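You operate a simulated robot arm through the tools that you are given. There is no shell and no other tool. Be economical: measure what you need, move in short steps, check, and stop when the job is done.

You are at the controls of a simulated robot arm. One attempt, no reset.

Task
Find the roller on the stand with the wide bore and reject it.
Fine: Let the NO pin down onto each bore with a light hand, pin back in its rack. The one in which it sinks is laid, not dropped, in the red dish; the other stays. Leave the GO pin and the roller in the nest alone.

Only the result counts: the job must be done as asked and must still hold three seconds after the hand-in. Knocking over, shifting, dropping, spilling or breaking anything else fails it.

Robot
A 6-joint arm with a two-finger parallel gripper, fixed in place. Base frame: the origin is at the foot of the arm, x ahead of it, y to its left, z up; the work surface is at about z = 0. Readings come in m, degrees, newtons and seconds.
With the tool pointing down near the work surface it reaches from about 0.14 to 0.58 m from the base axis. Its first joint turns from -66.0 to 66.0 degrees. Payload 2.1 kg.
The tool frame sits at the grasp point between the pads (the TCP): z along the fingers, y along the line on which they close. The tips reach 0.03 m beyond it. Largest opening 0.094 m; finger width 0.028, thickness 0.01; the body of the gripper, 0.05 by 0.096 m, starts 0.055 m behind the TCP.
Orientation is that of the tool frame in the base frame, as a unit quaternion [x, y, z, w]. With the fingers straight down and closing along the base's y, the tool's x points along the base's -x, its y along +y and its z along -z.

Tools
- The arm moves only by the tool arm_command. Its argument "commands" is a list that holds one entry, the list of rows, each a list of 6 numbers: the shift along the tool's x, y, z in units of 20 mm (1.0 is 20 mm), then the turn, a rotation vector about the tool's x, y, z in units of 4 degrees (1.0 is 4 degrees). In form: [[[tx, ty, tz, rx, ry, rz], ...]]. A call has 1 to 20 rows; each row shifts and turns the commanded pose from where the row before left it, along the tool's axes as they then stand. "jaw" is the finger opening in m, from 0 to 0.094, set as the call begins (left out, the last holds). A call with a number of a shift or a turn outside -1 to 1 is refused whole. A row lasts 0.2 s, in which the tool goes at most 0.05 m and 8.6 degrees; a call with a longer step from one row to the next is refused whole, and so is a gripper value outside its range. A pose out of reach is approached as far as the arm can. The call stops where the force on the tool passes 40 N (or 10 N more than at its start, if that is more) or the arm is blocked; 0.2 s more then pass. The fingers move at their own pace (about 0.072 m/s each) and stop on an object; they squeeze with about 43 N. The grip force told is the motor's: it shows also when the fingers shut on nothing. Time passes only in rows, and 0.2 s behind the last, so rows that do not move let the fingers close. It gives the time, the measured TCP pose, the force on the tool (base axes), the opening and the grip force at its end, in the units of the frame above (readings bear some noise).
- Cameras (640 x 400 px; columns grow to the right, rows downward): "scene" is fixed at [0.0481, -0.3597, 0.4983]; the picture's right is [0.86, -0.51, 0.00], its down [-0.23, -0.39, -0.89] and it looks along [0.46, 0.77, -0.45] (base axes); focal length 312 px, centre (320, 200). "wrist" rides on the gripper at [-0.037, 0, -0.058] in the tool frame; the picture's right is [0.00, -1.00, 0.00], its down [0.97, 0.00, -0.24] and it looks along [0.24, 0.00, 0.97] (tool axes); focal length 218 px, centre (320, 200).
- camera(camera): a new picture of that camera. No time passes.
- pixel_to_xyz(camera, pixels): for up to 12 pixels [column, row] of the newest picture of that camera ("zoom" is the newest enlarged one), the place [x, y, z] in the base frame of the surface seen there, good to about 0.003 m. No time passes.
- zoom(camera, box): a new picture of the part [left, top, right, bottom] of that camera's present view, enlarged. No time passes.
- sign_off(): hands the job in; it is judged then, once.

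Work in short steps. Measure before you move; look again where a grasp or a placing could have gone wrong, and mend it. You have 80 turns and 54 pictures in all, those below and enlarged ones among them. Open the gripper and draw the arm clear of the work before you hand the job in, unless the task says otherwise; then end with one line.

The tools are called after "Request:" as name(argument=value, ...) on one line, values as JSON. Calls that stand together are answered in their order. arm_command: Moves the arm, as the interface text tells. Its arguments: {"type":"object","properties":{"commands":{"type":"array","items":{"type":"array","items":{"type":"array","items":{"type":"number"}}}},"jaw":{"type":"number"}},"required":["commands"]} The other tools are called the same way: camera (camera) takes a picture; pixel_to_xyz (camera, pixels) gives the place of the surface under pixels of a picture; zoom (camera, box) takes an enlarged picture of a part of a camera's view; sign_off () hands the job in.

At the start:

```text
time_s: 0.0
ee_pos: [0.2754, 0.0837, 0.3882]
tcp_rot: [0.0, 1.0, 0.0, 0.001]
wrist_force: [0.4, 0.3, 0.8]
width: 0.0939
gripper_force: 0.1
```

scene: 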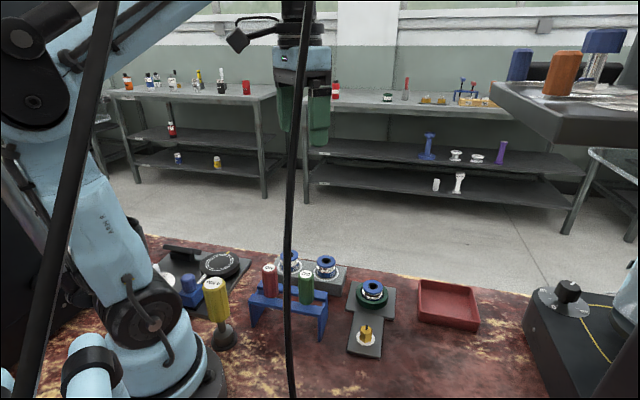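
wrist: 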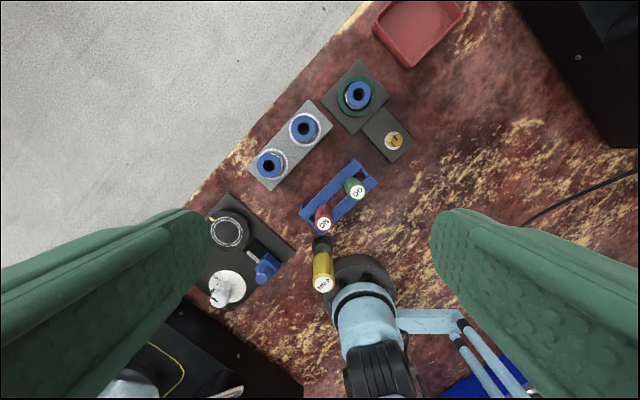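

The NO pin looks red (wrist ~323,222), GO green, and the stand holds two blue rollers at (305,128) and (270,165). I zoom to see the details.

Request:
zoom(camera="wrist", box=[230, 80, 430, 250])

Request:
zoom(camera="scene", box=[230, 235, 490, 370])

Request:
pixel_to_xyz(camera="wrist", pixels=[[323, 222], [356, 189], [305, 116], [303, 129], [267, 155], [269, 166], [335, 185], [345, 208], [418, 32], [357, 95], [280, 145], [323, 278]])

Request:
pixel_to_xyz(camera="scene", pixels=[[269, 267], [268, 285], [305, 271], [303, 298], [285, 292], [326, 260], [327, 272], [448, 305], [420, 284], [478, 325], [270, 300], [216, 285]])

```text
2.35 times, centred on (330, 165) of wrist
```

zoom: 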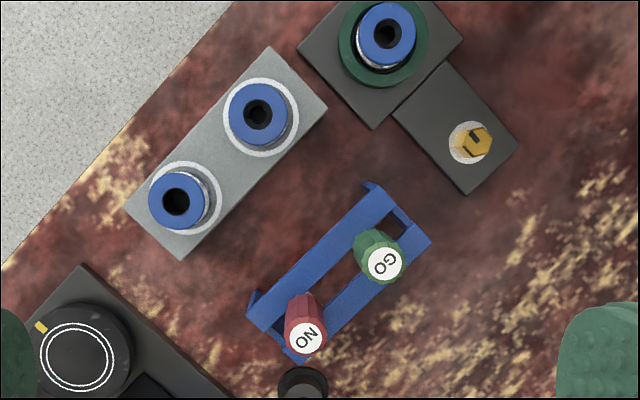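

```text
2.46 times, centred on (360, 302) of scene
```

zoom: 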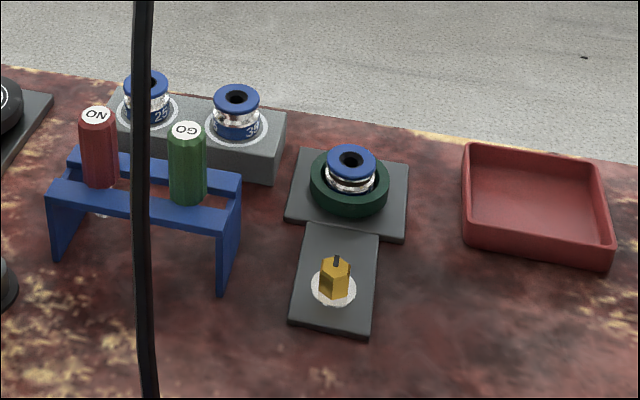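

```text
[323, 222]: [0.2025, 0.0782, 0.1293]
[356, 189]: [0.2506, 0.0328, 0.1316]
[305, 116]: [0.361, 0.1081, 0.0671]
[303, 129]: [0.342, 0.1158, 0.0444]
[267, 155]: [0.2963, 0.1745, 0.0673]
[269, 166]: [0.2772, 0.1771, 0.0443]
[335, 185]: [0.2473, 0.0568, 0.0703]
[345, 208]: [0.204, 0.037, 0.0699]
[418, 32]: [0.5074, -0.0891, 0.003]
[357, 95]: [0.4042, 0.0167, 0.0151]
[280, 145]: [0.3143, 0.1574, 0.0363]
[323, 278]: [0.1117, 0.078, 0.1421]
```

```text
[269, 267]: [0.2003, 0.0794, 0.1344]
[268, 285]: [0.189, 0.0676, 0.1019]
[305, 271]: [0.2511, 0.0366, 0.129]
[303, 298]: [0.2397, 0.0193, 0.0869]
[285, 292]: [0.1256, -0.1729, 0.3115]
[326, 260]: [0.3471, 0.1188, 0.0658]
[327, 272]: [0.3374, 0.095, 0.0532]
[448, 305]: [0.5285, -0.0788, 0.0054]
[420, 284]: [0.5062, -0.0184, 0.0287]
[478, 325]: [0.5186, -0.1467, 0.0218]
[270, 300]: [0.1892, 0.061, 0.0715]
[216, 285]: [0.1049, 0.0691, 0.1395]
```

The pin labelled NO is red, at about (0.202, 0.079), top z≈0.132; rack line runs at about -43°. I move above it, turn the jaws across the rack and look again.

Request:
arm_command(commands=[[[0.92, -0.06, 0.6, 0, 0, 0], [0.92, -0.06, 0.6, 0, 0, 0], [0.92, -0.06, 0.6, 0, 0, 0], [0.92, -0.06, 0.6, 0, 0, 0], [0, 0, 0.9, 0, 0, 0], [0, 0, 0.9, 0, 0, 0], [0, 0, 0.8, 0, 0, 0], [0, 0, 0, 0, 0, 1], [0, 0, 0, 0, 0, 1], [0, 0, 0, 0, 0, 1], [0, 0, 0, 0, 0, 1], [0, 0, 0, 0, 0, 1], [0, 0, 0, 0, 0, 1], [0, 0, 0, 0, 0, 1], [0, 0, 0, 0, 0, 1], [0, 0, 0, 0, 0, 1], [0, 0, 0, 0, 0, 1], [0, 0, 0, 0, 0, 0.75], [0, 0, 0, 0, 0, 0]]], jaw=0.06)

Request:
camera(camera="wrist")

```text
time_s: 4.0
ee_pos: [0.2032, 0.0791, 0.2894]
tcp_rot: [0.366, 0.931, 0.0, 0.001]
wrist_force: [-1.7, 0.0, 0.2]
width: 0.06
gripper_force: 0.1
```

```text
49 pictures are left
```

wrist: 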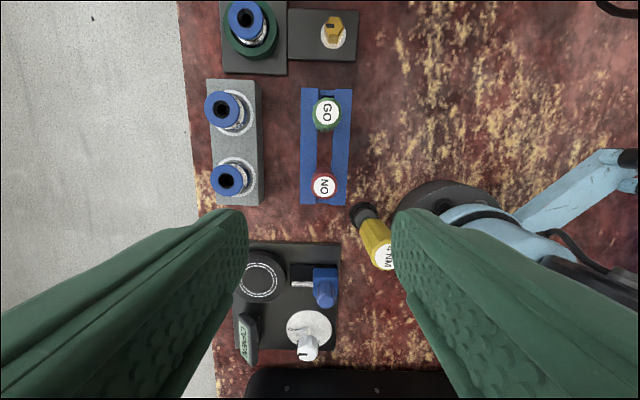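

The rack is now upright in the picture, NO at (323,187). I measure precisely in a zoom.

Request:
zoom(camera="wrist", box=[190, 75, 370, 210])

Request:
pixel_to_xyz(camera="wrist", pixels=[[313, 187], [335, 187], [323, 177], [323, 198], [207, 110], [243, 110], [224, 93], [224, 126], [212, 180], [245, 180], [229, 164], [229, 196]])

```text
2.96 times, centred on (280, 142) of wrist
```

zoom: 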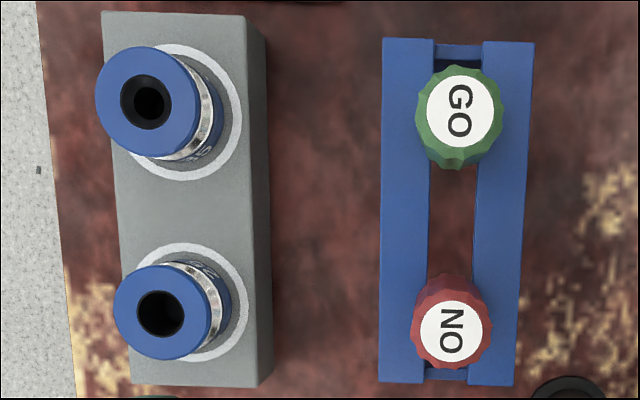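

```text
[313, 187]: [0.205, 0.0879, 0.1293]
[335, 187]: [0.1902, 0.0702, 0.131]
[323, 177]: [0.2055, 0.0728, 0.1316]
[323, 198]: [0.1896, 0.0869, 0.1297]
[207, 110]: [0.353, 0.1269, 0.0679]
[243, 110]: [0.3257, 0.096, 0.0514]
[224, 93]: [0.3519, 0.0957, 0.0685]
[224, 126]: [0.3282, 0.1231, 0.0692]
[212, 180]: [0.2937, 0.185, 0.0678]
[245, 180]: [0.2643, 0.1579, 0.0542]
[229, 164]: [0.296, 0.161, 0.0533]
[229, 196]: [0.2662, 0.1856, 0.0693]
```

I take points on the opposite sides of the rings and the label for exact centres.

Request:
pixel_to_xyz(camera="zoom", pixels=[[106, 101], [186, 101], [148, 60], [148, 145], [122, 313], [200, 313], [162, 275], [162, 350], [452, 305], [452, 352], [428, 330], [477, 330]])

```text
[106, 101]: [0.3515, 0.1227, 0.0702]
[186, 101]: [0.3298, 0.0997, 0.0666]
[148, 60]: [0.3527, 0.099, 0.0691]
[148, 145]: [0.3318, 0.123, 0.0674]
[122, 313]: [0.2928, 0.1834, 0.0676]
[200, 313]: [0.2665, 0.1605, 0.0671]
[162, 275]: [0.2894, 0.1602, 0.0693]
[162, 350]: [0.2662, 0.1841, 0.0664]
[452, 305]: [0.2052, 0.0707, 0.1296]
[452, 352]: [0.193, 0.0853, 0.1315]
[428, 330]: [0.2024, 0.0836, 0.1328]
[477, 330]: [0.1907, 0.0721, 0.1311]
```

NO pin centre ≈ (0.198, 0.078), rollers A ≈ (0.3415, 0.111) and B ≈ (0.279, 0.172), tops z≈0.068. I centre over the pin and go down to TCP z≈0.112, jaws open.

Request:
arm_command(commands=[[[0.15, -0.21, 0, 0, 0, 0], [0, 0, 0.98, 0, 0, 0], [0, 0, 0.98, 0, 0, 0], [0, 0, 0.98, 0, 0, 0], [0, 0, 0.98, 0, 0, 0], [0, 0, 0.98, 0, 0, 0], [0, 0, 0.98, 0, 0, 0], [0, 0, 0.98, 0, 0, 0], [0, 0, 0.98, 0, 0, 0], [0, 0, 0.98, 0, 0, 0], [0, 0, 0, 0, 0, 0]]], jaw=0.06)

Request:
camera(camera="wrist")

Request:
zoom(camera="scene", box=[190, 220, 350, 350])

```text
time_s: 6.4
ee_pos: [0.1982, 0.0778, 0.1119]
tcp_rot: [0.367, 0.93, 0.0, 0.0]
wrist_force: [-0.1, 0.4, 0.0]
width: 0.0602
gripper_force: 0.0
```

```text
47 pictures are left
```

wrist: 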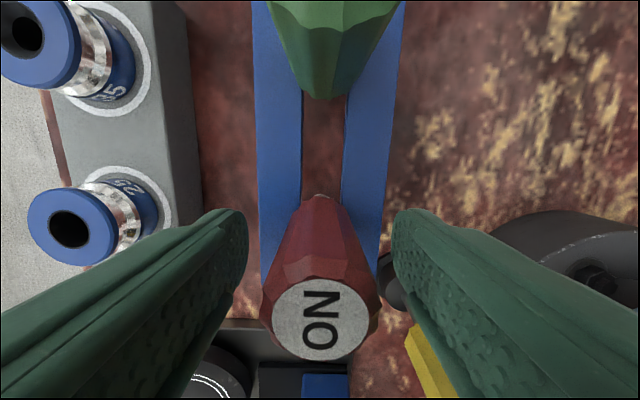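

```text
3.08 times, centred on (270, 285) of scene
```

zoom: 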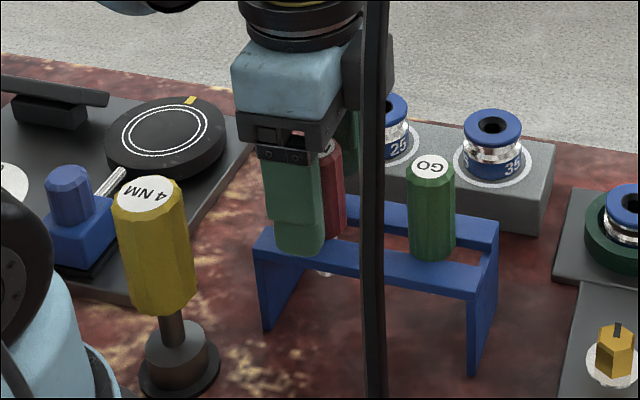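

The handle stands centred between the pads (320,320). I close the jaws.

Request:
arm_command(commands=[[[0, 0, 0, 0, 0, 0], [0, 0, 0, 0, 0, 0], [0, 0, 0, 0, 0, 0], [0, 0, 0, 0, 0, 0]]], jaw=0.0)

```text
time_s: 7.4
ee_pos: [0.1969, 0.0778, 0.1111]
tcp_rot: [0.366, 0.931, 0.001, 0.0]
wrist_force: [0.6, -0.2, -0.2]
width: 0.0267
gripper_force: 42.9
```

Gripped at 26.7 mm. I lift straight up by 0.1 m and look.

Request:
arm_command(commands=[[[0, 0, -0.5, 0, 0, 0], [0, 0, -0.5, 0, 0, 0], [0, 0, -1, 0, 0, 0], [0, 0, -1, 0, 0, 0], [0, 0, -1, 0, 0, 0], [0, 0, -1, 0, 0, 0], [0, 0, 0, 0, 0, 0]]])

Request:
zoom(camera="scene", box=[190, 190, 350, 320])

Request:
camera(camera="wrist")

```text
time_s: 9.0
ee_pos: [0.1963, 0.0781, 0.2124]
tcp_rot: [0.366, 0.93, 0.001, 0.001]
wrist_force: [0.0, 0.3, -1.0]
width: 0.0265
gripper_force: 42.8
```

```text
3.08 times, centred on (270, 255) of scene
```

zoom: 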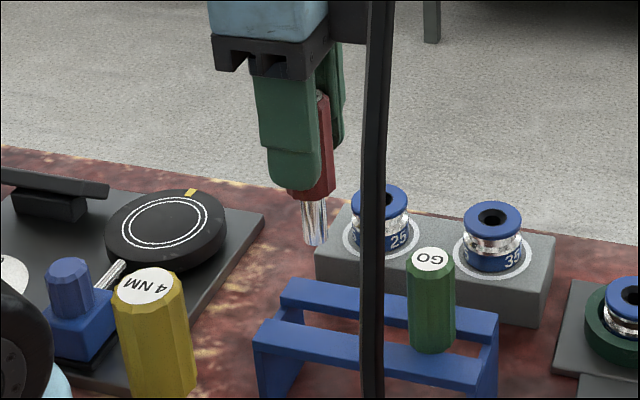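

```text
44 pictures are left
```

wrist: 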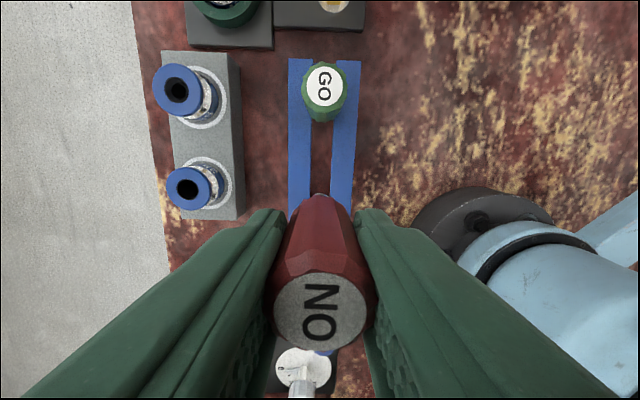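

The probe shows below the handle, tip at zoom (315,243). I measure its bottom.

Request:
pixel_to_xyz(camera="zoom", pixels=[[315, 241], [304, 240], [325, 240], [311, 203], [321, 203], [316, 222], [310, 190], [326, 192], [311, 222]])

Request:
pixel_to_xyz(camera="wrist", pixels=[[166, 88], [190, 89], [178, 77], [178, 103], [175, 188], [202, 188], [189, 175], [189, 200]])

```text
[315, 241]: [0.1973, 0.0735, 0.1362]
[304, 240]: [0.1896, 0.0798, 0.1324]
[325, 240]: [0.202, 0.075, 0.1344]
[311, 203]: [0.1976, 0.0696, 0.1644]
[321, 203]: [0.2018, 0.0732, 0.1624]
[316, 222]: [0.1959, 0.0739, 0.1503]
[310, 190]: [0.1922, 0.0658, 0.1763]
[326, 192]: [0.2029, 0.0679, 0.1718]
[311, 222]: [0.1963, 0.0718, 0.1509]
```

```text
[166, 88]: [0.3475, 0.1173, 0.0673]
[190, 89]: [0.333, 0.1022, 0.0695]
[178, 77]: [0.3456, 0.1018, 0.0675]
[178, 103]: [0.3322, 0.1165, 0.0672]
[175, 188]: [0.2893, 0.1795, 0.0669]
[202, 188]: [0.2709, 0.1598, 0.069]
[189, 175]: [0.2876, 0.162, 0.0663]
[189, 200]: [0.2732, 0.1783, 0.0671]
```

Tip sits ~0.080 m below the TCP. I zoom on the pin in hand to find its offset along tool x.

Request:
zoom(camera="wrist", box=[240, 170, 400, 370])

Request:
zoom(camera="wrist", box=[130, 50, 250, 230])

```text
2.00 times, centred on (320, 270) of wrist
```

zoom: 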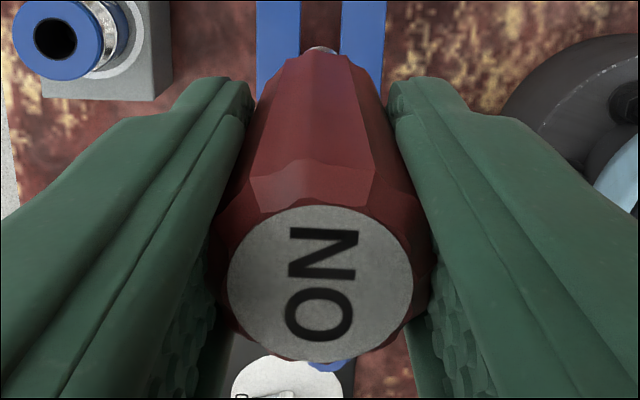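

```text
2.22 times, centred on (190, 140) of wrist
```

zoom: 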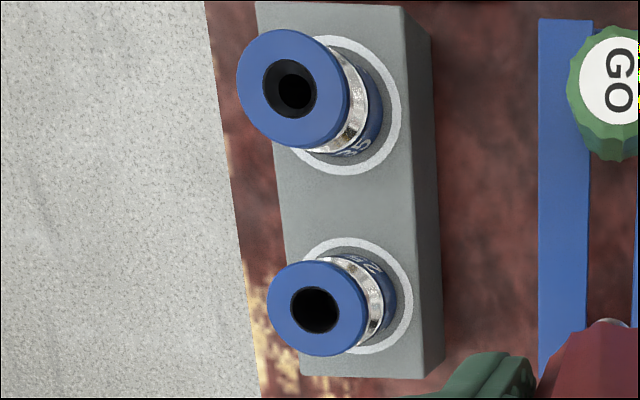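

B (nearer) is at ≈(0.280,0.1715). I carry the pin over it high, then lower to about 8 mm above the roller and check alignment.

Request:
arm_command(commands=[[[0.19, 0.9, 0, 0, 0, 0], [0, 0.9, 0, 0, 0, 0], [0, 0.9, 0, 0, 0, 0], [0, 0.9, 0, 0, 0, 0], [0, 0.9, 0, 0, 0, 0], [0, 0.9, 0, 0, 0, 0], [0, 0.87, 0, 0, 0, 0], [0, 0, 0.7, 0, 0, 0], [0, 0, 0.7, 0, 0, 0], [0, 0, 0.7, 0, 0, 0], [0, 0, 0.7, 0, 0, 0], [0, 0, 0, 0, 0, 0], [0, 0, 0, 0, 0, 0]]])

Request:
zoom(camera="scene", box=[250, 210, 350, 300])

Request:
camera(camera="wrist")

```text
time_s: 11.8
ee_pos: [0.2803, 0.1712, 0.1559]
tcp_rot: [0.366, 0.931, 0.001, 0.0]
wrist_force: [0.1, -0.9, -0.9]
width: 0.0264
gripper_force: 42.9
```

```text
4.44 times, centred on (300, 255) of scene
```

zoom: 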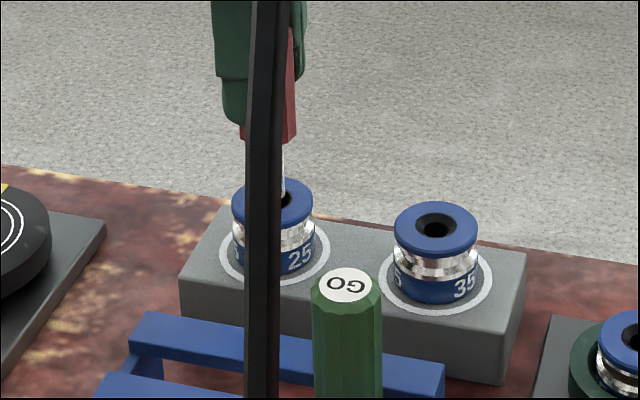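

```text
40 pictures are left
```

wrist: 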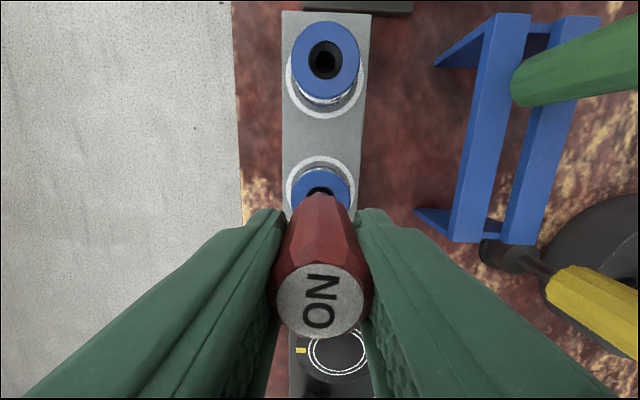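

The roller B (number 25) seems centred in wrist column 320; the label moved from row 312 to ~300, so I check the pin in hand closely.

Request:
zoom(camera="wrist", box=[240, 170, 400, 370])

Request:
zoom(camera="wrist", box=[280, 150, 360, 210])

Request:
pixel_to_xyz(camera="wrist", pixels=[[290, 300], [350, 300], [320, 270], [320, 330], [320, 290], [305, 62], [343, 62], [324, 40], [324, 86]])

```text
2.00 times, centred on (320, 270) of wrist
```

zoom: 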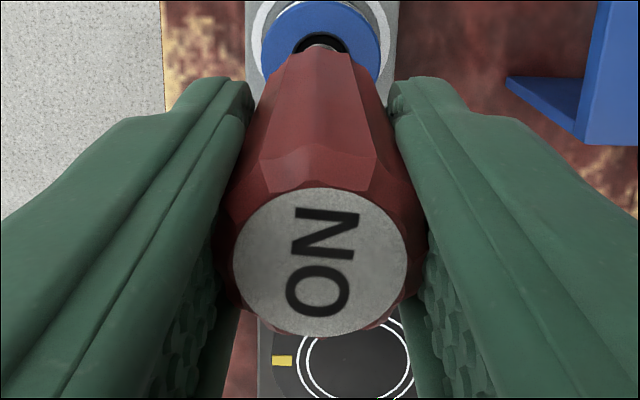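

```text
6.67 times, centred on (320, 180) of wrist
```

zoom: 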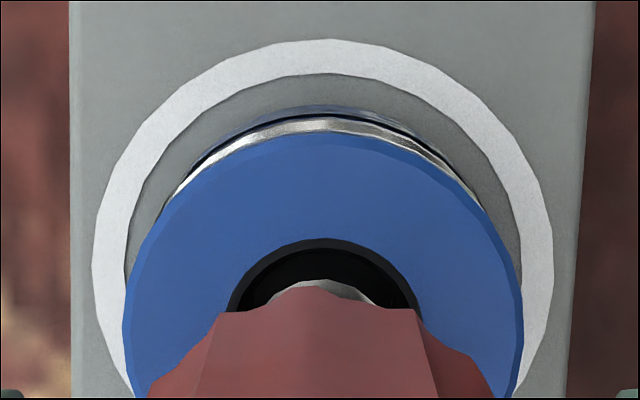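

```text
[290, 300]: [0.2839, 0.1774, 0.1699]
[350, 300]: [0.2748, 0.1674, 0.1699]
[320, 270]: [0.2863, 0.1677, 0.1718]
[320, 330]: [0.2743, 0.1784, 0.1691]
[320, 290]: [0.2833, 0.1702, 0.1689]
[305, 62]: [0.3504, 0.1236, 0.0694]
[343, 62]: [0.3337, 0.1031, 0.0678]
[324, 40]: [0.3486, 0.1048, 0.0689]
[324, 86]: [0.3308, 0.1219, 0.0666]
```

Pin and bore B align to about 1 mm (both at tool x≈-0.001, column ~320). I lower gently, few mm at a time, watching force.

Request:
arm_command(commands=[[[0, 0, 0.1, 0, 0, 0], [0, 0, 0.1, 0, 0, 0], [0, 0, 0.05, 0, 0, 0], [0, 0, 0, 0, 0, 0]]])

```text
time_s: 12.8
ee_pos: [0.2807, 0.1728, 0.15]
tcp_rot: [0.366, 0.931, 0.001, 0.0]
wrist_force: [0.7, 0.5, -1.7]
width: 0.0266
gripper_force: 42.7
```

Request:
arm_command(commands=[[[0, 0, 0.05, 0, 0, 0], [0, 0, 0.05, 0, 0, 0], [0, 0, 0, 0, 0, 0]]])

Request:
zoom(camera="scene", box=[270, 220, 350, 290])

```text
time_s: 13.6
ee_pos: [0.2813, 0.1716, 0.1484]
tcp_rot: [0.366, 0.931, 0.0, 0.0]
wrist_force: [0.1, -0.1, -0.2]
width: 0.0264
gripper_force: 42.7
```

```text
5.71 times, centred on (310, 255) of scene
```

zoom: 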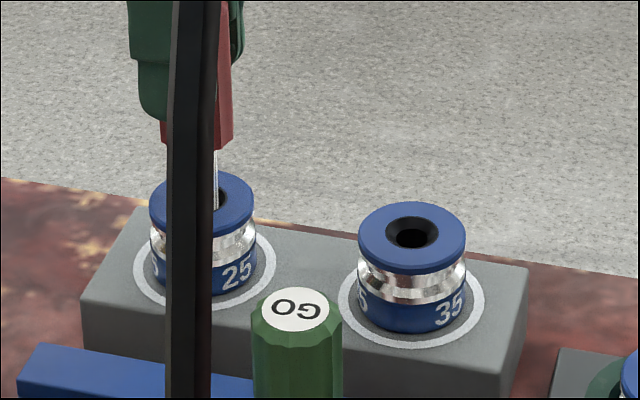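

The probe appears to be at the bore mouth with no force. I go on in small steps.

Request:
arm_command(commands=[[[0, 0, 0.05, 0, 0, 0], [0, 0, 0.05, 0, 0, 0], [0, 0, 0.05, 0, 0, 0], [0, 0, 0, 0, 0, 0]]])

```text
time_s: 14.6
ee_pos: [0.2811, 0.1719, 0.1461]
tcp_rot: [0.366, 0.931, 0.001, 0.001]
wrist_force: [-0.3, 0.6, -1.3]
width: 0.0266
gripper_force: 42.5
```

Request:
arm_command(commands=[[[0, 0, 0.05, 0, 0, 0], [0, 0, 0.05, 0, 0, 0], [0, 0, 0.05, 0, 0, 0], [0, 0, 0, 0, 0, 0]]])

Request:
zoom(camera="wrist", box=[240, 150, 400, 350])

```text
time_s: 15.6
ee_pos: [0.2803, 0.1723, 0.143]
tcp_rot: [0.366, 0.93, 0.001, 0.001]
wrist_force: [-0.8, -0.4, -0.4]
width: 0.0264
gripper_force: 43.0
```

```text
2.00 times, centred on (320, 250) of wrist
```

zoom: 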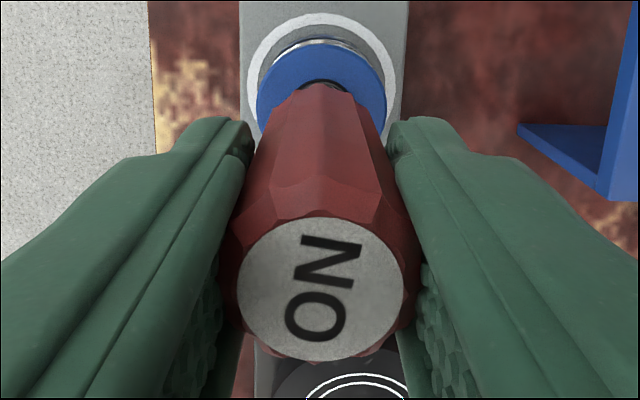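

No force; label is creeping slightly in the grip but no contact. I continue 6 mm down.

Request:
arm_command(commands=[[[0, 0, 0.1, 0, 0, 0], [0, 0, 0.1, 0, 0, 0], [0, 0, 0.1, 0, 0, 0], [0, 0, 0, 0, 0, 0]]])

Request:
zoom(camera="scene", box=[270, 220, 350, 290])

```text
time_s: 16.6
ee_pos: [0.2815, 0.1715, 0.1369]
tcp_rot: [0.366, 0.93, 0.001, 0.001]
wrist_force: [0.5, 1.1, -0.5]
width: 0.0264
gripper_force: 42.6
```

```text
5.71 times, centred on (310, 255) of scene
```

zoom: 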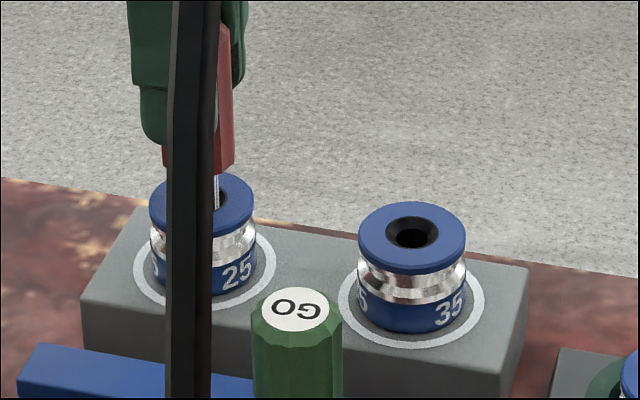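

The handle came down another 5 mm with no force: it is sinking into B. I lower 8 mm more to be sure it isn't only a recess.

Request:
arm_command(commands=[[[0, 0, 0.1, 0, 0, 0], [0, 0, 0.1, 0, 0, 0], [0, 0, 0.1, 0, 0, 0], [0, 0, 0.1, 0, 0, 0], [0, 0, 0, 0, 0, 0]]])

Request:
zoom(camera="wrist", box=[240, 150, 400, 350])

```text
time_s: 17.5
ee_pos: [0.281, 0.1718, 0.1312]
tcp_rot: [0.367, 0.93, 0.001, 0.0]
wrist_force: [-0.3, -0.4, 13.0]
width: 0.0266
gripper_force: 42.6
stopped in row 4: the force on the tool passed its limit (the readings are from after the stop); the commanded pose is now the measured one
```

```text
2.00 times, centred on (320, 250) of wrist
```

zoom: 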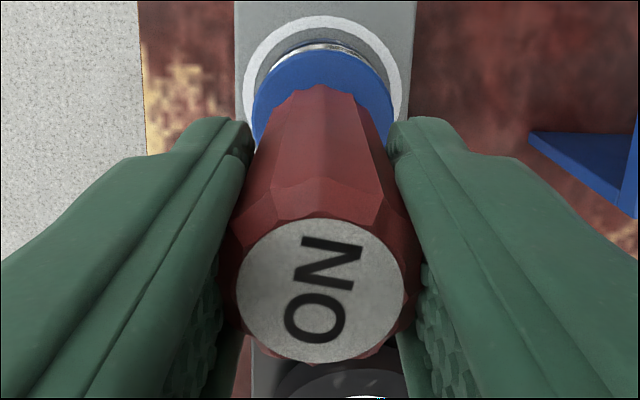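

Contact at TCP z≈0.131, after ~15-20 mm of sinking. I check the gap in the scene view.

Request:
zoom(camera="scene", box=[270, 220, 350, 290])

Request:
pixel_to_xyz(camera="zoom", pixels=[[225, 176], [225, 170], [165, 160], [230, 160], [235, 200], [245, 190], [160, 195], [224, 180]])

```text
5.71 times, centred on (310, 255) of scene
```

zoom: 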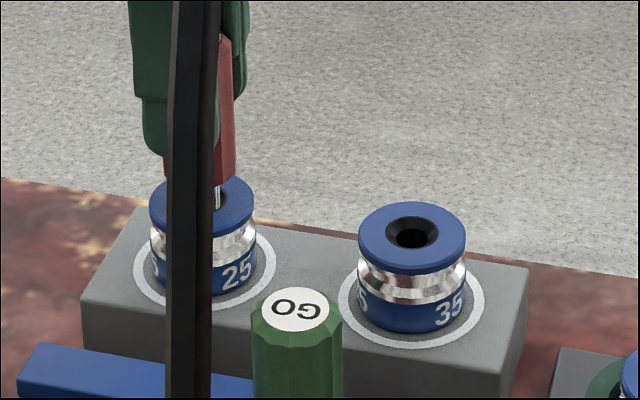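

```text
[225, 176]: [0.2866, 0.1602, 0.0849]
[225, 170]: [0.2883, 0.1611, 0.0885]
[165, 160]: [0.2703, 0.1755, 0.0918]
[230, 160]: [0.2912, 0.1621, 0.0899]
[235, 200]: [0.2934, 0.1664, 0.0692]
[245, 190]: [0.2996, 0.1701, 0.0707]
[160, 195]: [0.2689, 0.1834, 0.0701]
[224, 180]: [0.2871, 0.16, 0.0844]
```

Handle bottom z≈0.084 over roller top 0.069: the probe sank ~17-20 mm in B. I withdraw straight up and check that roller B stays.

Request:
arm_command(commands=[[[0, 0, -0.25, 0, 0, 0], [0, 0, -0.5, 0, 0, 0], [0, 0, -0.75, 0, 0, 0], [0, 0, -0.75, 0, 0, 0], [0, 0, 0, 0, 0, 0]]])

Request:
camera(camera="wrist")

```text
time_s: 18.7
ee_pos: [0.2798, 0.1719, 0.1767]
tcp_rot: [0.367, 0.93, -0.001, 0.0]
wrist_force: [0.1, -0.5, -0.5]
width: 0.0264
gripper_force: 43.3
```

```text
32 pictures are left
```

wrist: 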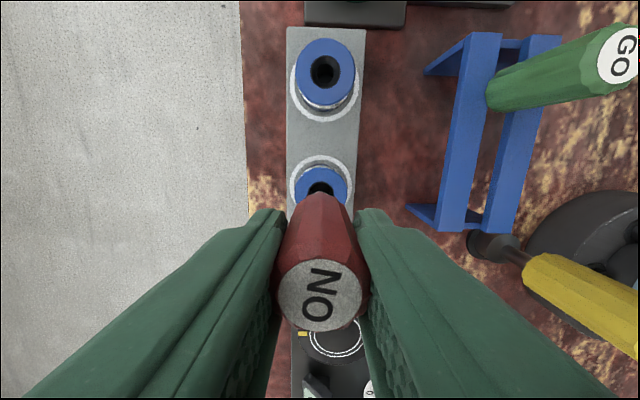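

B is undisturbed. I move to above roller A (tool x -0.085, y -0.0035), then down a little and check.

Request:
arm_command(commands=[[[-0.85, -0.035, 0, 0, 0, 0], [-0.85, -0.035, 0, 0, 0, 0], [-0.85, -0.035, 0, 0, 0, 0], [-0.85, -0.035, 0, 0, 0, 0], [-0.85, -0.035, 0, 0, 0, 0], [0, 0, 0.4, 0, 0, 0], [0, 0, 0.4, 0, 0, 0], [0, 0, 0, 0, 0, 0]]])

Request:
zoom(camera="wrist", box=[280, 150, 360, 210])

Request:
zoom(camera="scene", box=[280, 220, 360, 290])

```text
time_s: 20.5
ee_pos: [0.3409, 0.1128, 0.16]
tcp_rot: [0.366, 0.931, 0.0, -0.001]
wrist_force: [-0.1, 0.3, -1.2]
width: 0.0265
gripper_force: 43.0
```

```text
6.67 times, centred on (320, 180) of wrist
```

zoom: 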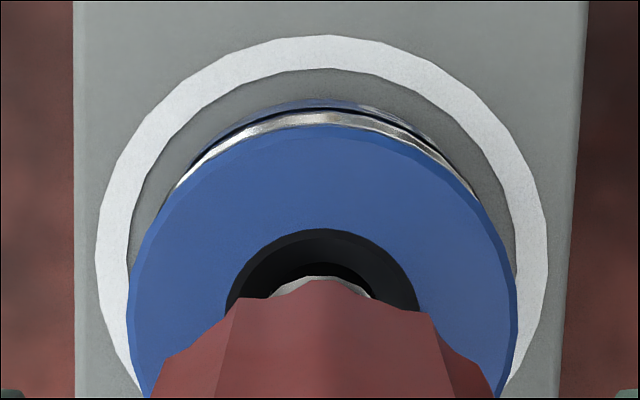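

```text
5.71 times, centred on (320, 255) of scene
```

zoom: 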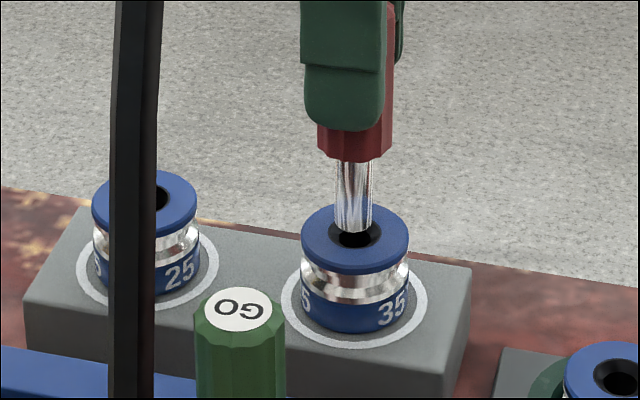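

Probe centre (353) is ~3 px left of bore A centre (356) in the scene zoom; I shift 1 mm along tool -x and lower gently.

Request:
arm_command(commands=[[[-0.05, 0, 0, 0, 0, 0], [0, 0, 0.1, 0, 0, 0], [0, 0, 0.1, 0, 0, 0], [0, 0, 0.05, 0, 0, 0], [0, 0, 0, 0, 0, 0]]])

Request:
zoom(camera="scene", box=[280, 220, 360, 290])

```text
time_s: 21.7
ee_pos: [0.3414, 0.1105, 0.1558]
tcp_rot: [0.367, 0.93, -0.001, 0.0]
wrist_force: [-1.8, -2.2, 15.8]
width: 0.0263
gripper_force: 43.0
```

```text
5.71 times, centred on (320, 255) of scene
```

zoom: 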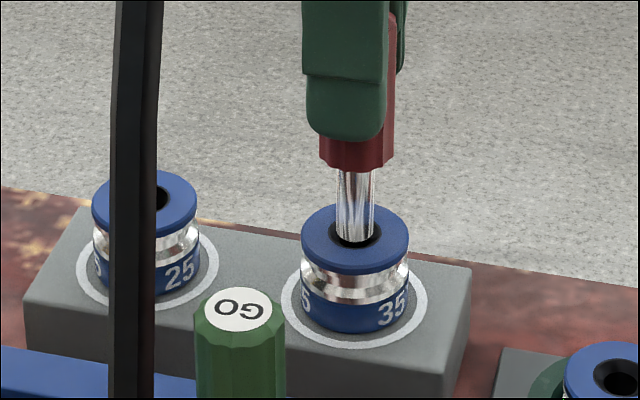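

Contact on A right at the mouth (16 N), with a small sideways push toward tool -y. I lift 3 mm, shift 1 mm in -y and try again lightly.

Request:
arm_command(commands=[[[0, 0, -0.15, 0, 0, 0], [0, -0.05, 0, 0, 0, 0], [0, 0, 0.05, 0, 0, 0], [0, 0, 0.05, 0, 0, 0], [0, 0, 0.02, 0, 0, 0], [0, 0, 0, 0, 0, 0]]])

Request:
zoom(camera="wrist", box=[280, 150, 360, 210])

```text
time_s: 23.1
ee_pos: [0.3412, 0.1117, 0.156]
tcp_rot: [0.367, 0.93, 0.0, 0.0]
wrist_force: [-0.5, -0.9, -1.3]
width: 0.0261
gripper_force: 43.1
```

```text
6.67 times, centred on (320, 180) of wrist
```

zoom: 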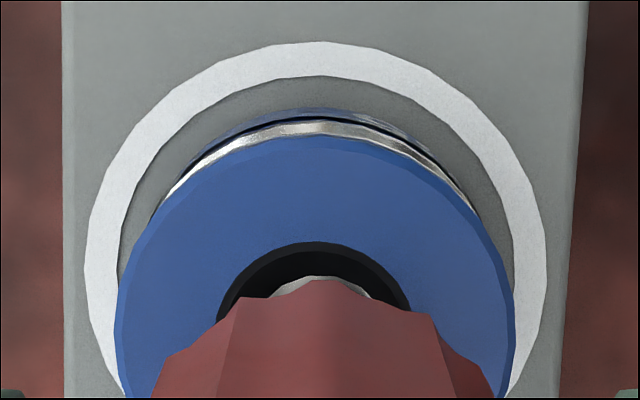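

The wrist view shows the pin now ~0.6 mm to the -y side; I shift back 0.6 mm and lower in 1 mm steps.

Request:
arm_command(commands=[[[0, 0.03, 0, 0, 0, 0], [0, 0, 0.05, 0, 0, 0], [0, 0, 0, 0, 0, 0]]])

Request:
zoom(camera="wrist", box=[280, 150, 360, 210])

```text
time_s: 23.9
ee_pos: [0.3422, 0.1116, 0.1558]
tcp_rot: [0.367, 0.93, 0.0, 0.0]
wrist_force: [-2.1, 0.0, 25.5]
width: 0.0266
gripper_force: 43.1
```

```text
6.67 times, centred on (320, 180) of wrist
```

zoom: 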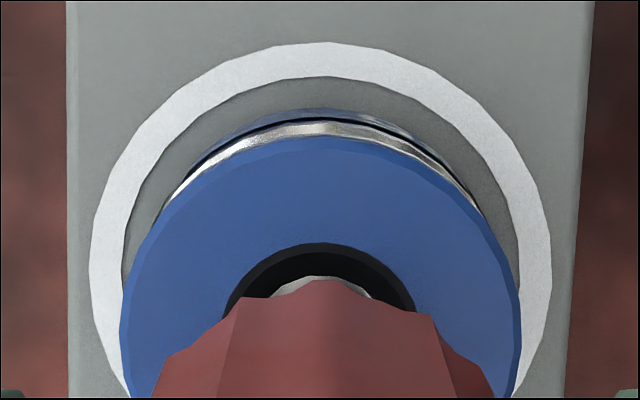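

A centred contact with 25 N and no sinking: A (35) rejects the NO pin, B (25) accepts it, so B is the wide one. I lift and carry the pin back over its rack place.

Request:
arm_command(commands=[[[0, 0, -0.5, 0, 0, 0], [0, 0, -0.9, 0, 0, 0], [0, 0, -0.9, 0, 0, 0], [0, 0, -0.95, 0, 0, 0], [0.85, 0, 0, 0, 0, 0], [0.85, 0, 0, 0, 0, 0], [0.85, 0, 0, 0, 0, 0], [0.85, 0, 0, 0, 0, 0], [0.765, 0, 0, 0, 0, 0], [0, -0.9, 0, 0, 0, 0], [0, -0.9, 0, 0, 0, 0], [0, -0.9, 0, 0, 0, 0], [0, -0.9, 0, 0, 0, 0], [0, -0.9, 0, 0, 0, 0], [0, -0.9, 0, 0, 0, 0], [0, -0.765, 0, 0, 0, 0], [0, 0, 0, 0, 0, 0]]])

Request:
camera(camera="wrist")

```text
time_s: 27.5
ee_pos: [0.1957, 0.0773, 0.221]
tcp_rot: [0.367, 0.93, 0.001, 0.0]
wrist_force: [0.4, 0.1, -1.1]
width: 0.0262
gripper_force: 43.4
```

```text
26 pictures are left
```

wrist: 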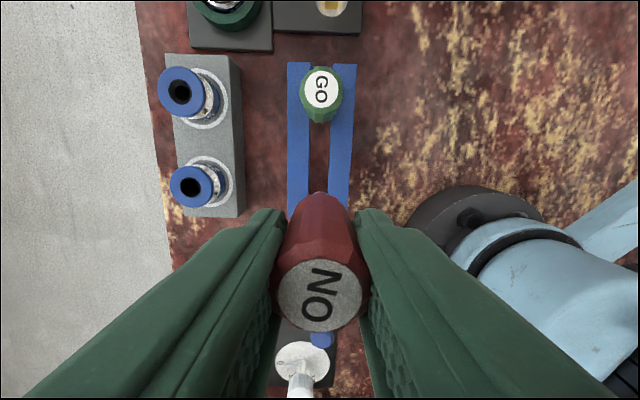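

Back over the rack at z 0.221. I zoom to check the probe against the slot.

Request:
zoom(camera="wrist", box=[240, 170, 400, 370])

Request:
zoom(camera="scene", box=[210, 200, 330, 330])

```text
2.00 times, centred on (320, 270) of wrist
```

zoom: 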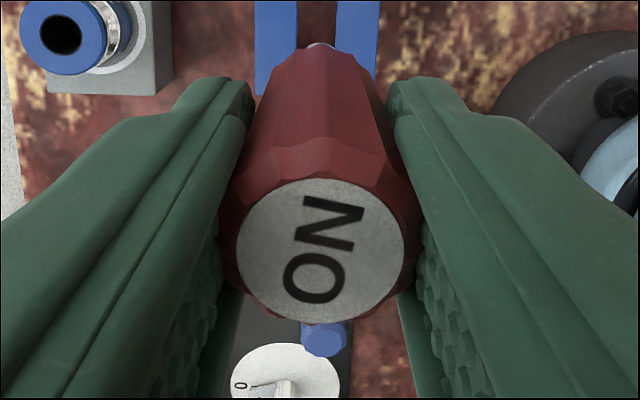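

```text
3.08 times, centred on (270, 265) of scene
```

zoom: 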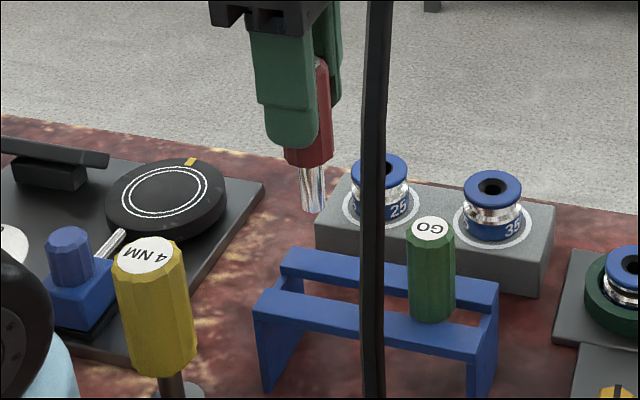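

The slot centre is ~1.3 mm to +y of the pin. I correct that and lower until the probe is inside the slot.

Request:
arm_command(commands=[[[-0.03, 0.065, 0, 0, 0, 0], [0, 0, 0.8, 0, 0, 0], [0, 0, 0.8, 0, 0, 0], [0, 0, 0.8, 0, 0, 0], [0, 0, 0.4, 0, 0, 0], [0, 0, 0.4, 0, 0, 0], [0, 0, 0.4, 0, 0, 0], [0, 0, 0.4, 0, 0, 0], [0, 0, 0, 0, 0, 0]]])

Request:
zoom(camera="scene", box=[220, 230, 330, 340])

```text
time_s: 29.5
ee_pos: [0.1975, 0.0773, 0.1381]
tcp_rot: [0.367, 0.93, 0.0, 0.0]
wrist_force: [-0.4, -0.4, -0.2]
width: 0.0261
gripper_force: 42.9
```

```text
3.64 times, centred on (275, 285) of scene
```

zoom: 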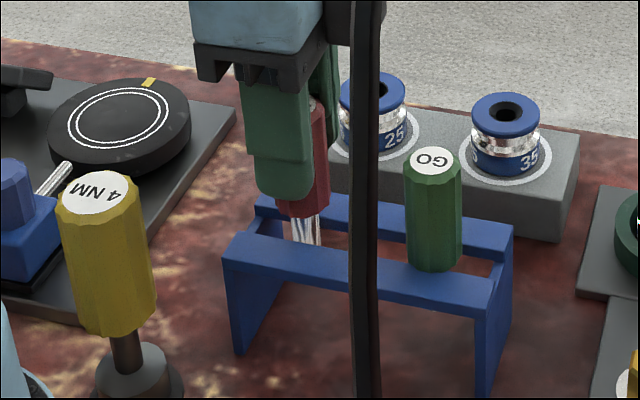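

The probe is inside the slot with no force. I lower to about z 0.120, then feel for the rack in 1 mm steps.

Request:
arm_command(commands=[[[0, 0, 0.25, 0, 0, 0], [0, 0, 0.25, 0, 0, 0], [0, 0, 0.25, 0, 0, 0], [0, 0, 0.1, 0, 0, 0], [0, 0, 0, 0, 0, 0]]])

Request:
zoom(camera="scene", box=[220, 230, 330, 340])

```text
time_s: 30.7
ee_pos: [0.1974, 0.0779, 0.1233]
tcp_rot: [0.367, 0.93, 0.0, 0.0]
wrist_force: [-0.2, -0.2, -0.7]
width: 0.0265
gripper_force: 43.5
```

```text
3.64 times, centred on (275, 285) of scene
```

zoom: 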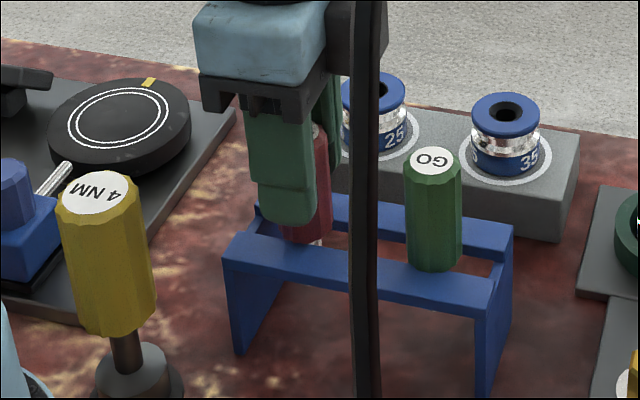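

Still a few mm above the rack; lower in 1 mm steps.

Request:
arm_command(commands=[[[0, 0, 0.05, 0, 0, 0], [0, 0, 0.05, 0, 0, 0], [0, 0, 0.05, 0, 0, 0], [0, 0, 0.05, 0, 0, 0], [0, 0, 0, 0, 0, 0]]])

```text
time_s: 31.9
ee_pos: [0.1981, 0.0779, 0.1198]
tcp_rot: [0.367, 0.93, -0.001, 0.0]
wrist_force: [-6.9, 0.1, 35.2]
width: 0.0262
gripper_force: 43.1
```

Contact at z≈0.1198 (35 N). I ease up 1 mm and look whether the handle is seated on the rails.

Request:
arm_command(commands=[[[0, 0, -0.05, 0, 0, 0], [0, 0, 0, 0, 0, 0]]])

Request:
zoom(camera="scene", box=[235, 250, 315, 320])

```text
time_s: 32.5
ee_pos: [0.1971, 0.0783, 0.1185]
tcp_rot: [0.366, 0.931, 0.0, 0.0]
wrist_force: [-1.1, 1.3, 1.9]
width: 0.0262
gripper_force: 43.0
```

```text
5.71 times, centred on (275, 285) of scene
```

zoom: 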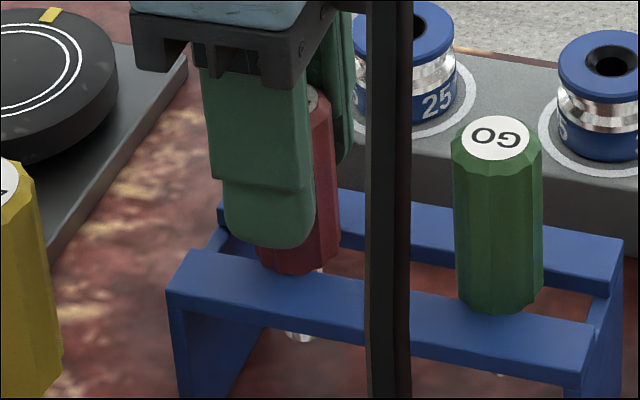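

The handle sits mid-face on the front rail just like GO, and the probe hangs below. I release.

Request:
arm_command(commands=[[[0, 0, 0, 0, 0, 0], [0, 0, 0, 0, 0, 0], [0, 0, 0, 0, 0, 0], [0, 0, 0, 0, 0, 0]]], jaw=0.06)

Request:
camera(camera="wrist")

```text
time_s: 33.5
ee_pos: [0.1983, 0.0782, 0.1205]
tcp_rot: [0.367, 0.93, 0.0, 0.0]
wrist_force: [0.6, -0.6, -0.2]
width: 0.0601
gripper_force: 0.1
```

```text
20 pictures are left
```

wrist: 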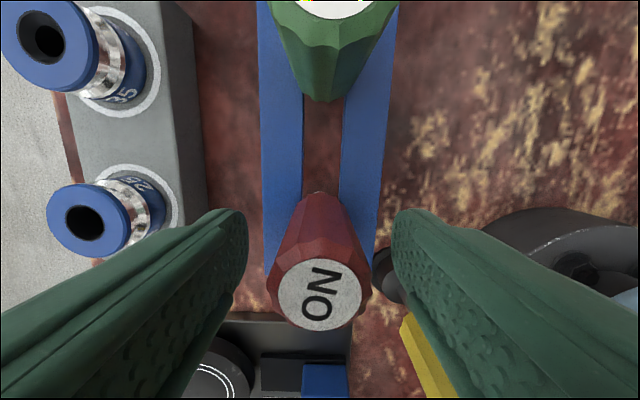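

The pin stands in its place. I rise straight up, move over roller B and stop at z≈0.14 to check.

Request:
arm_command(commands=[[[0, 0, -0.8, 0, 0, 0], [0, 0, -0.8, 0, 0, 0], [0, 0, -1, 0, 0, 0], [0, 0, -1, 0, 0, 0], [0, 0, -1, 0, 0, 0], [0.15, 0.9, 0, 0, 0, 0], [0, 0.9, 0, 0, 0, 0], [0, 0.9, 0, 0, 0, 0], [0, 0.9, 0, 0, 0, 0], [0, 0.9, 0, 0, 0, 0], [0, 0.9, 0, 0, 0, 0], [0, 0.85, 0, 0, 0, 0], [0, 0, 0.9, 0, 0, 0], [0, 0, 0.9, 0, 0, 0], [0, 0, 0.9, 0, 0, 0], [0, 0, 0.9, 0, 0, 0], [0, 0, 0, 0, 0, 0]]], jaw=0.064)

Request:
camera(camera="wrist")

Request:
zoom(camera="scene", box=[220, 230, 360, 340])

```text
time_s: 37.1
ee_pos: [0.2809, 0.172, 0.1391]
tcp_rot: [0.366, 0.931, 0.0, 0.001]
wrist_force: [-0.9, -0.5, 0.1]
width: 0.0639
gripper_force: 0.1
```

```text
19 pictures are left
```

wrist: 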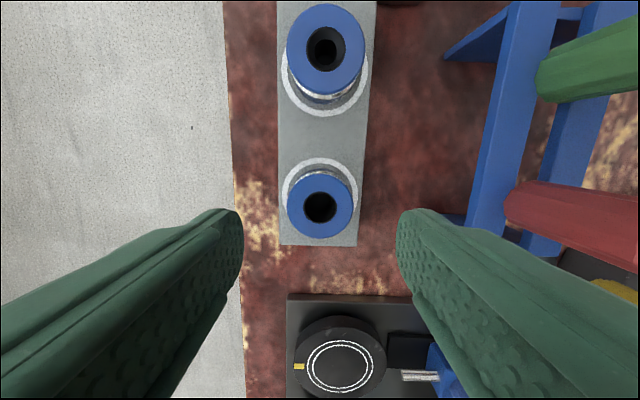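

```text
3.64 times, centred on (290, 285) of scene
```

zoom: 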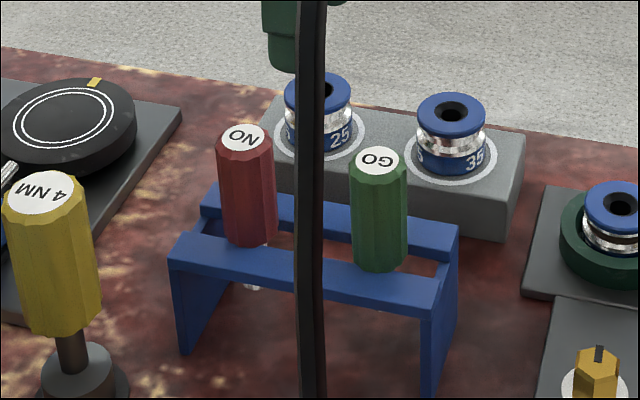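

NO pin stands well in the rack. Roller B centre is at (321,205) → 1.8 mm to tool -x; I correct and descend to z≈0.072.

Request:
arm_command(commands=[[[-0.09, -0.02, 0, 0, 0, 0], [0, 0, 0.8, 0, 0, 0], [0, 0, 0.8, 0, 0, 0], [0, 0, 0.8, 0, 0, 0], [0, 0, 0.5, 0, 0, 0], [0, 0, 0.45, 0, 0, 0], [0, 0, 0, 0, 0, 0]]])

Request:
camera(camera="wrist")

```text
time_s: 38.7
ee_pos: [0.283, 0.1697, 0.0735]
tcp_rot: [0.367, 0.93, 0.0, 0.0]
wrist_force: [0.0, 0.4, -0.4]
width: 0.064
gripper_force: 0.2
```

```text
17 pictures are left
```

wrist: 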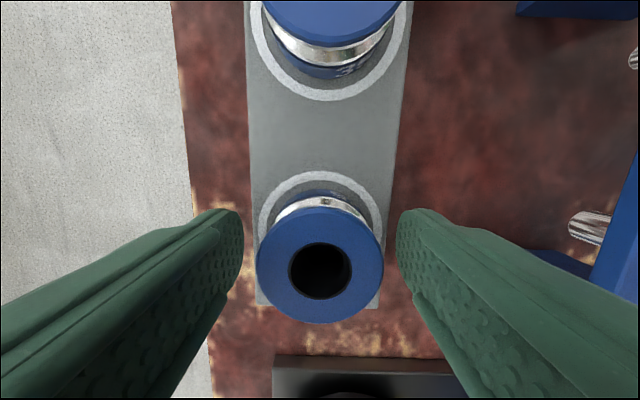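

Roller centred (320,264). I close.

Request:
arm_command(commands=[[[0, 0, 0, 0, 0, 0], [0, 0, 0, 0, 0, 0], [0, 0, 0, 0, 0, 0], [0, 0, 0, 0, 0, 0]]], jaw=0.0)

```text
time_s: 39.7
ee_pos: [0.2819, 0.1691, 0.0728]
tcp_rot: [0.367, 0.93, 0.001, 0.0]
wrist_force: [0.6, 0.2, 0.1]
width: 0.0411
gripper_force: 42.8
```

Gripped at 41 mm. I lift straight up to z≈0.2 and check.

Request:
arm_command(commands=[[[0, 0, -0.4, 0, 0, 0], [0, 0, -0.8, 0, 0, 0], [0, 0, -1, 0, 0, 0], [0, 0, -1, 0, 0, 0], [0, 0, -1, 0, 0, 0], [0, 0, -1, 0, 0, 0], [0, 0, -1, 0, 0, 0], [0, 0, 0, 0, 0, 0]]])

Request:
camera(camera="scene")

Request:
pixel_to_xyz(camera="scene", pixels=[[422, 282], [476, 289], [479, 325], [420, 318], [448, 300], [435, 295], [462, 310]])

```text
time_s: 41.5
ee_pos: [0.2829, 0.17, 0.196]
tcp_rot: [0.367, 0.93, 0.0, -0.001]
wrist_force: [-0.5, -1.0, -0.6]
width: 0.0002
gripper_force: 33.4
```

```text
16 pictures are left
```

scene: 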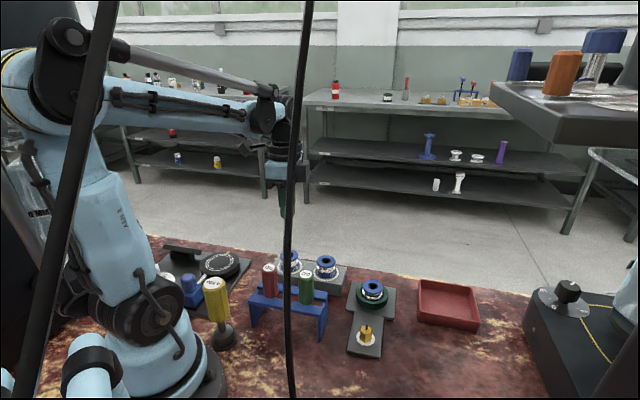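

```text
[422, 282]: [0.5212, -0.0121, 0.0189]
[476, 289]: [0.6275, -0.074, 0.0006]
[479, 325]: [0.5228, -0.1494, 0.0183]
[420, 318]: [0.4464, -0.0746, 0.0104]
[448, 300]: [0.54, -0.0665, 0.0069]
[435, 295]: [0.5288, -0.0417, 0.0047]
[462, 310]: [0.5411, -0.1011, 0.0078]
```

The jaws closed on nothing: the roller slipped out. I look at where it is.

Request:
camera(camera="wrist")

Request:
zoom(camera="scene", box=[250, 235, 350, 305])

```text
15 pictures are left
```

wrist: 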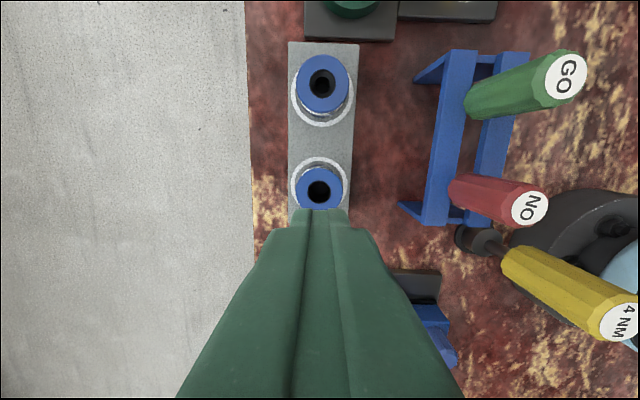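

```text
5.71 times, centred on (300, 270) of scene
```

zoom: 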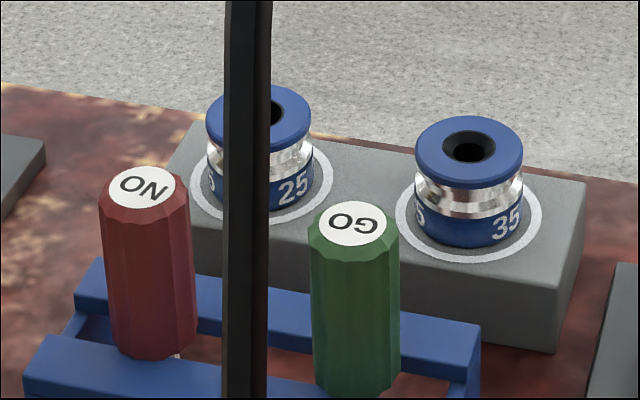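

The roller stayed upright on its spot. I reopen at height, go back down a bit deeper (z≈0.070), and will lift much more slowly.

Request:
arm_command(commands=[[[0, 0, 0, 0, 0, 0], [0, 0, 0, 0, 0, 0], [0, 0, 0.9, 0, 0, 0], [0, 0, 0.9, 0, 0, 0], [0, 0, 0.9, 0, 0, 0], [0, 0, 0.9, 0, 0, 0], [0, 0, 0.9, 0, 0, 0], [0, 0, 0.9, 0, 0, 0], [0, 0, 0.5, 0, 0, 0], [0, 0, 0.35, 0, 0, 0], [0, 0, 0, 0, 0, 0]]], jaw=0.064)

Request:
camera(camera="wrist")

```text
time_s: 43.9
ee_pos: [0.2807, 0.1694, 0.0711]
tcp_rot: [0.366, 0.931, -0.001, 0.0]
wrist_force: [0.0, 0.0, 0.0]
width: 0.0638
gripper_force: 0.1
```

```text
13 pictures are left
```

wrist: 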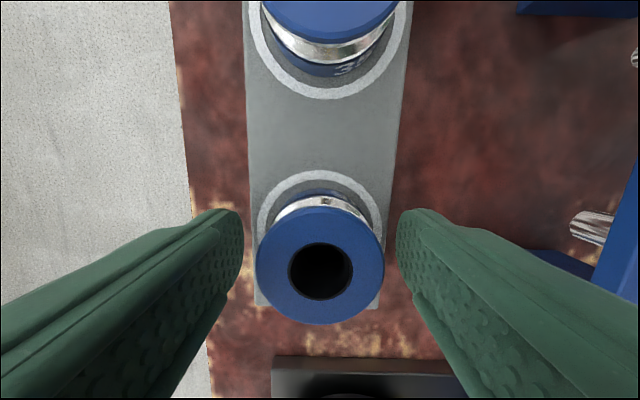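

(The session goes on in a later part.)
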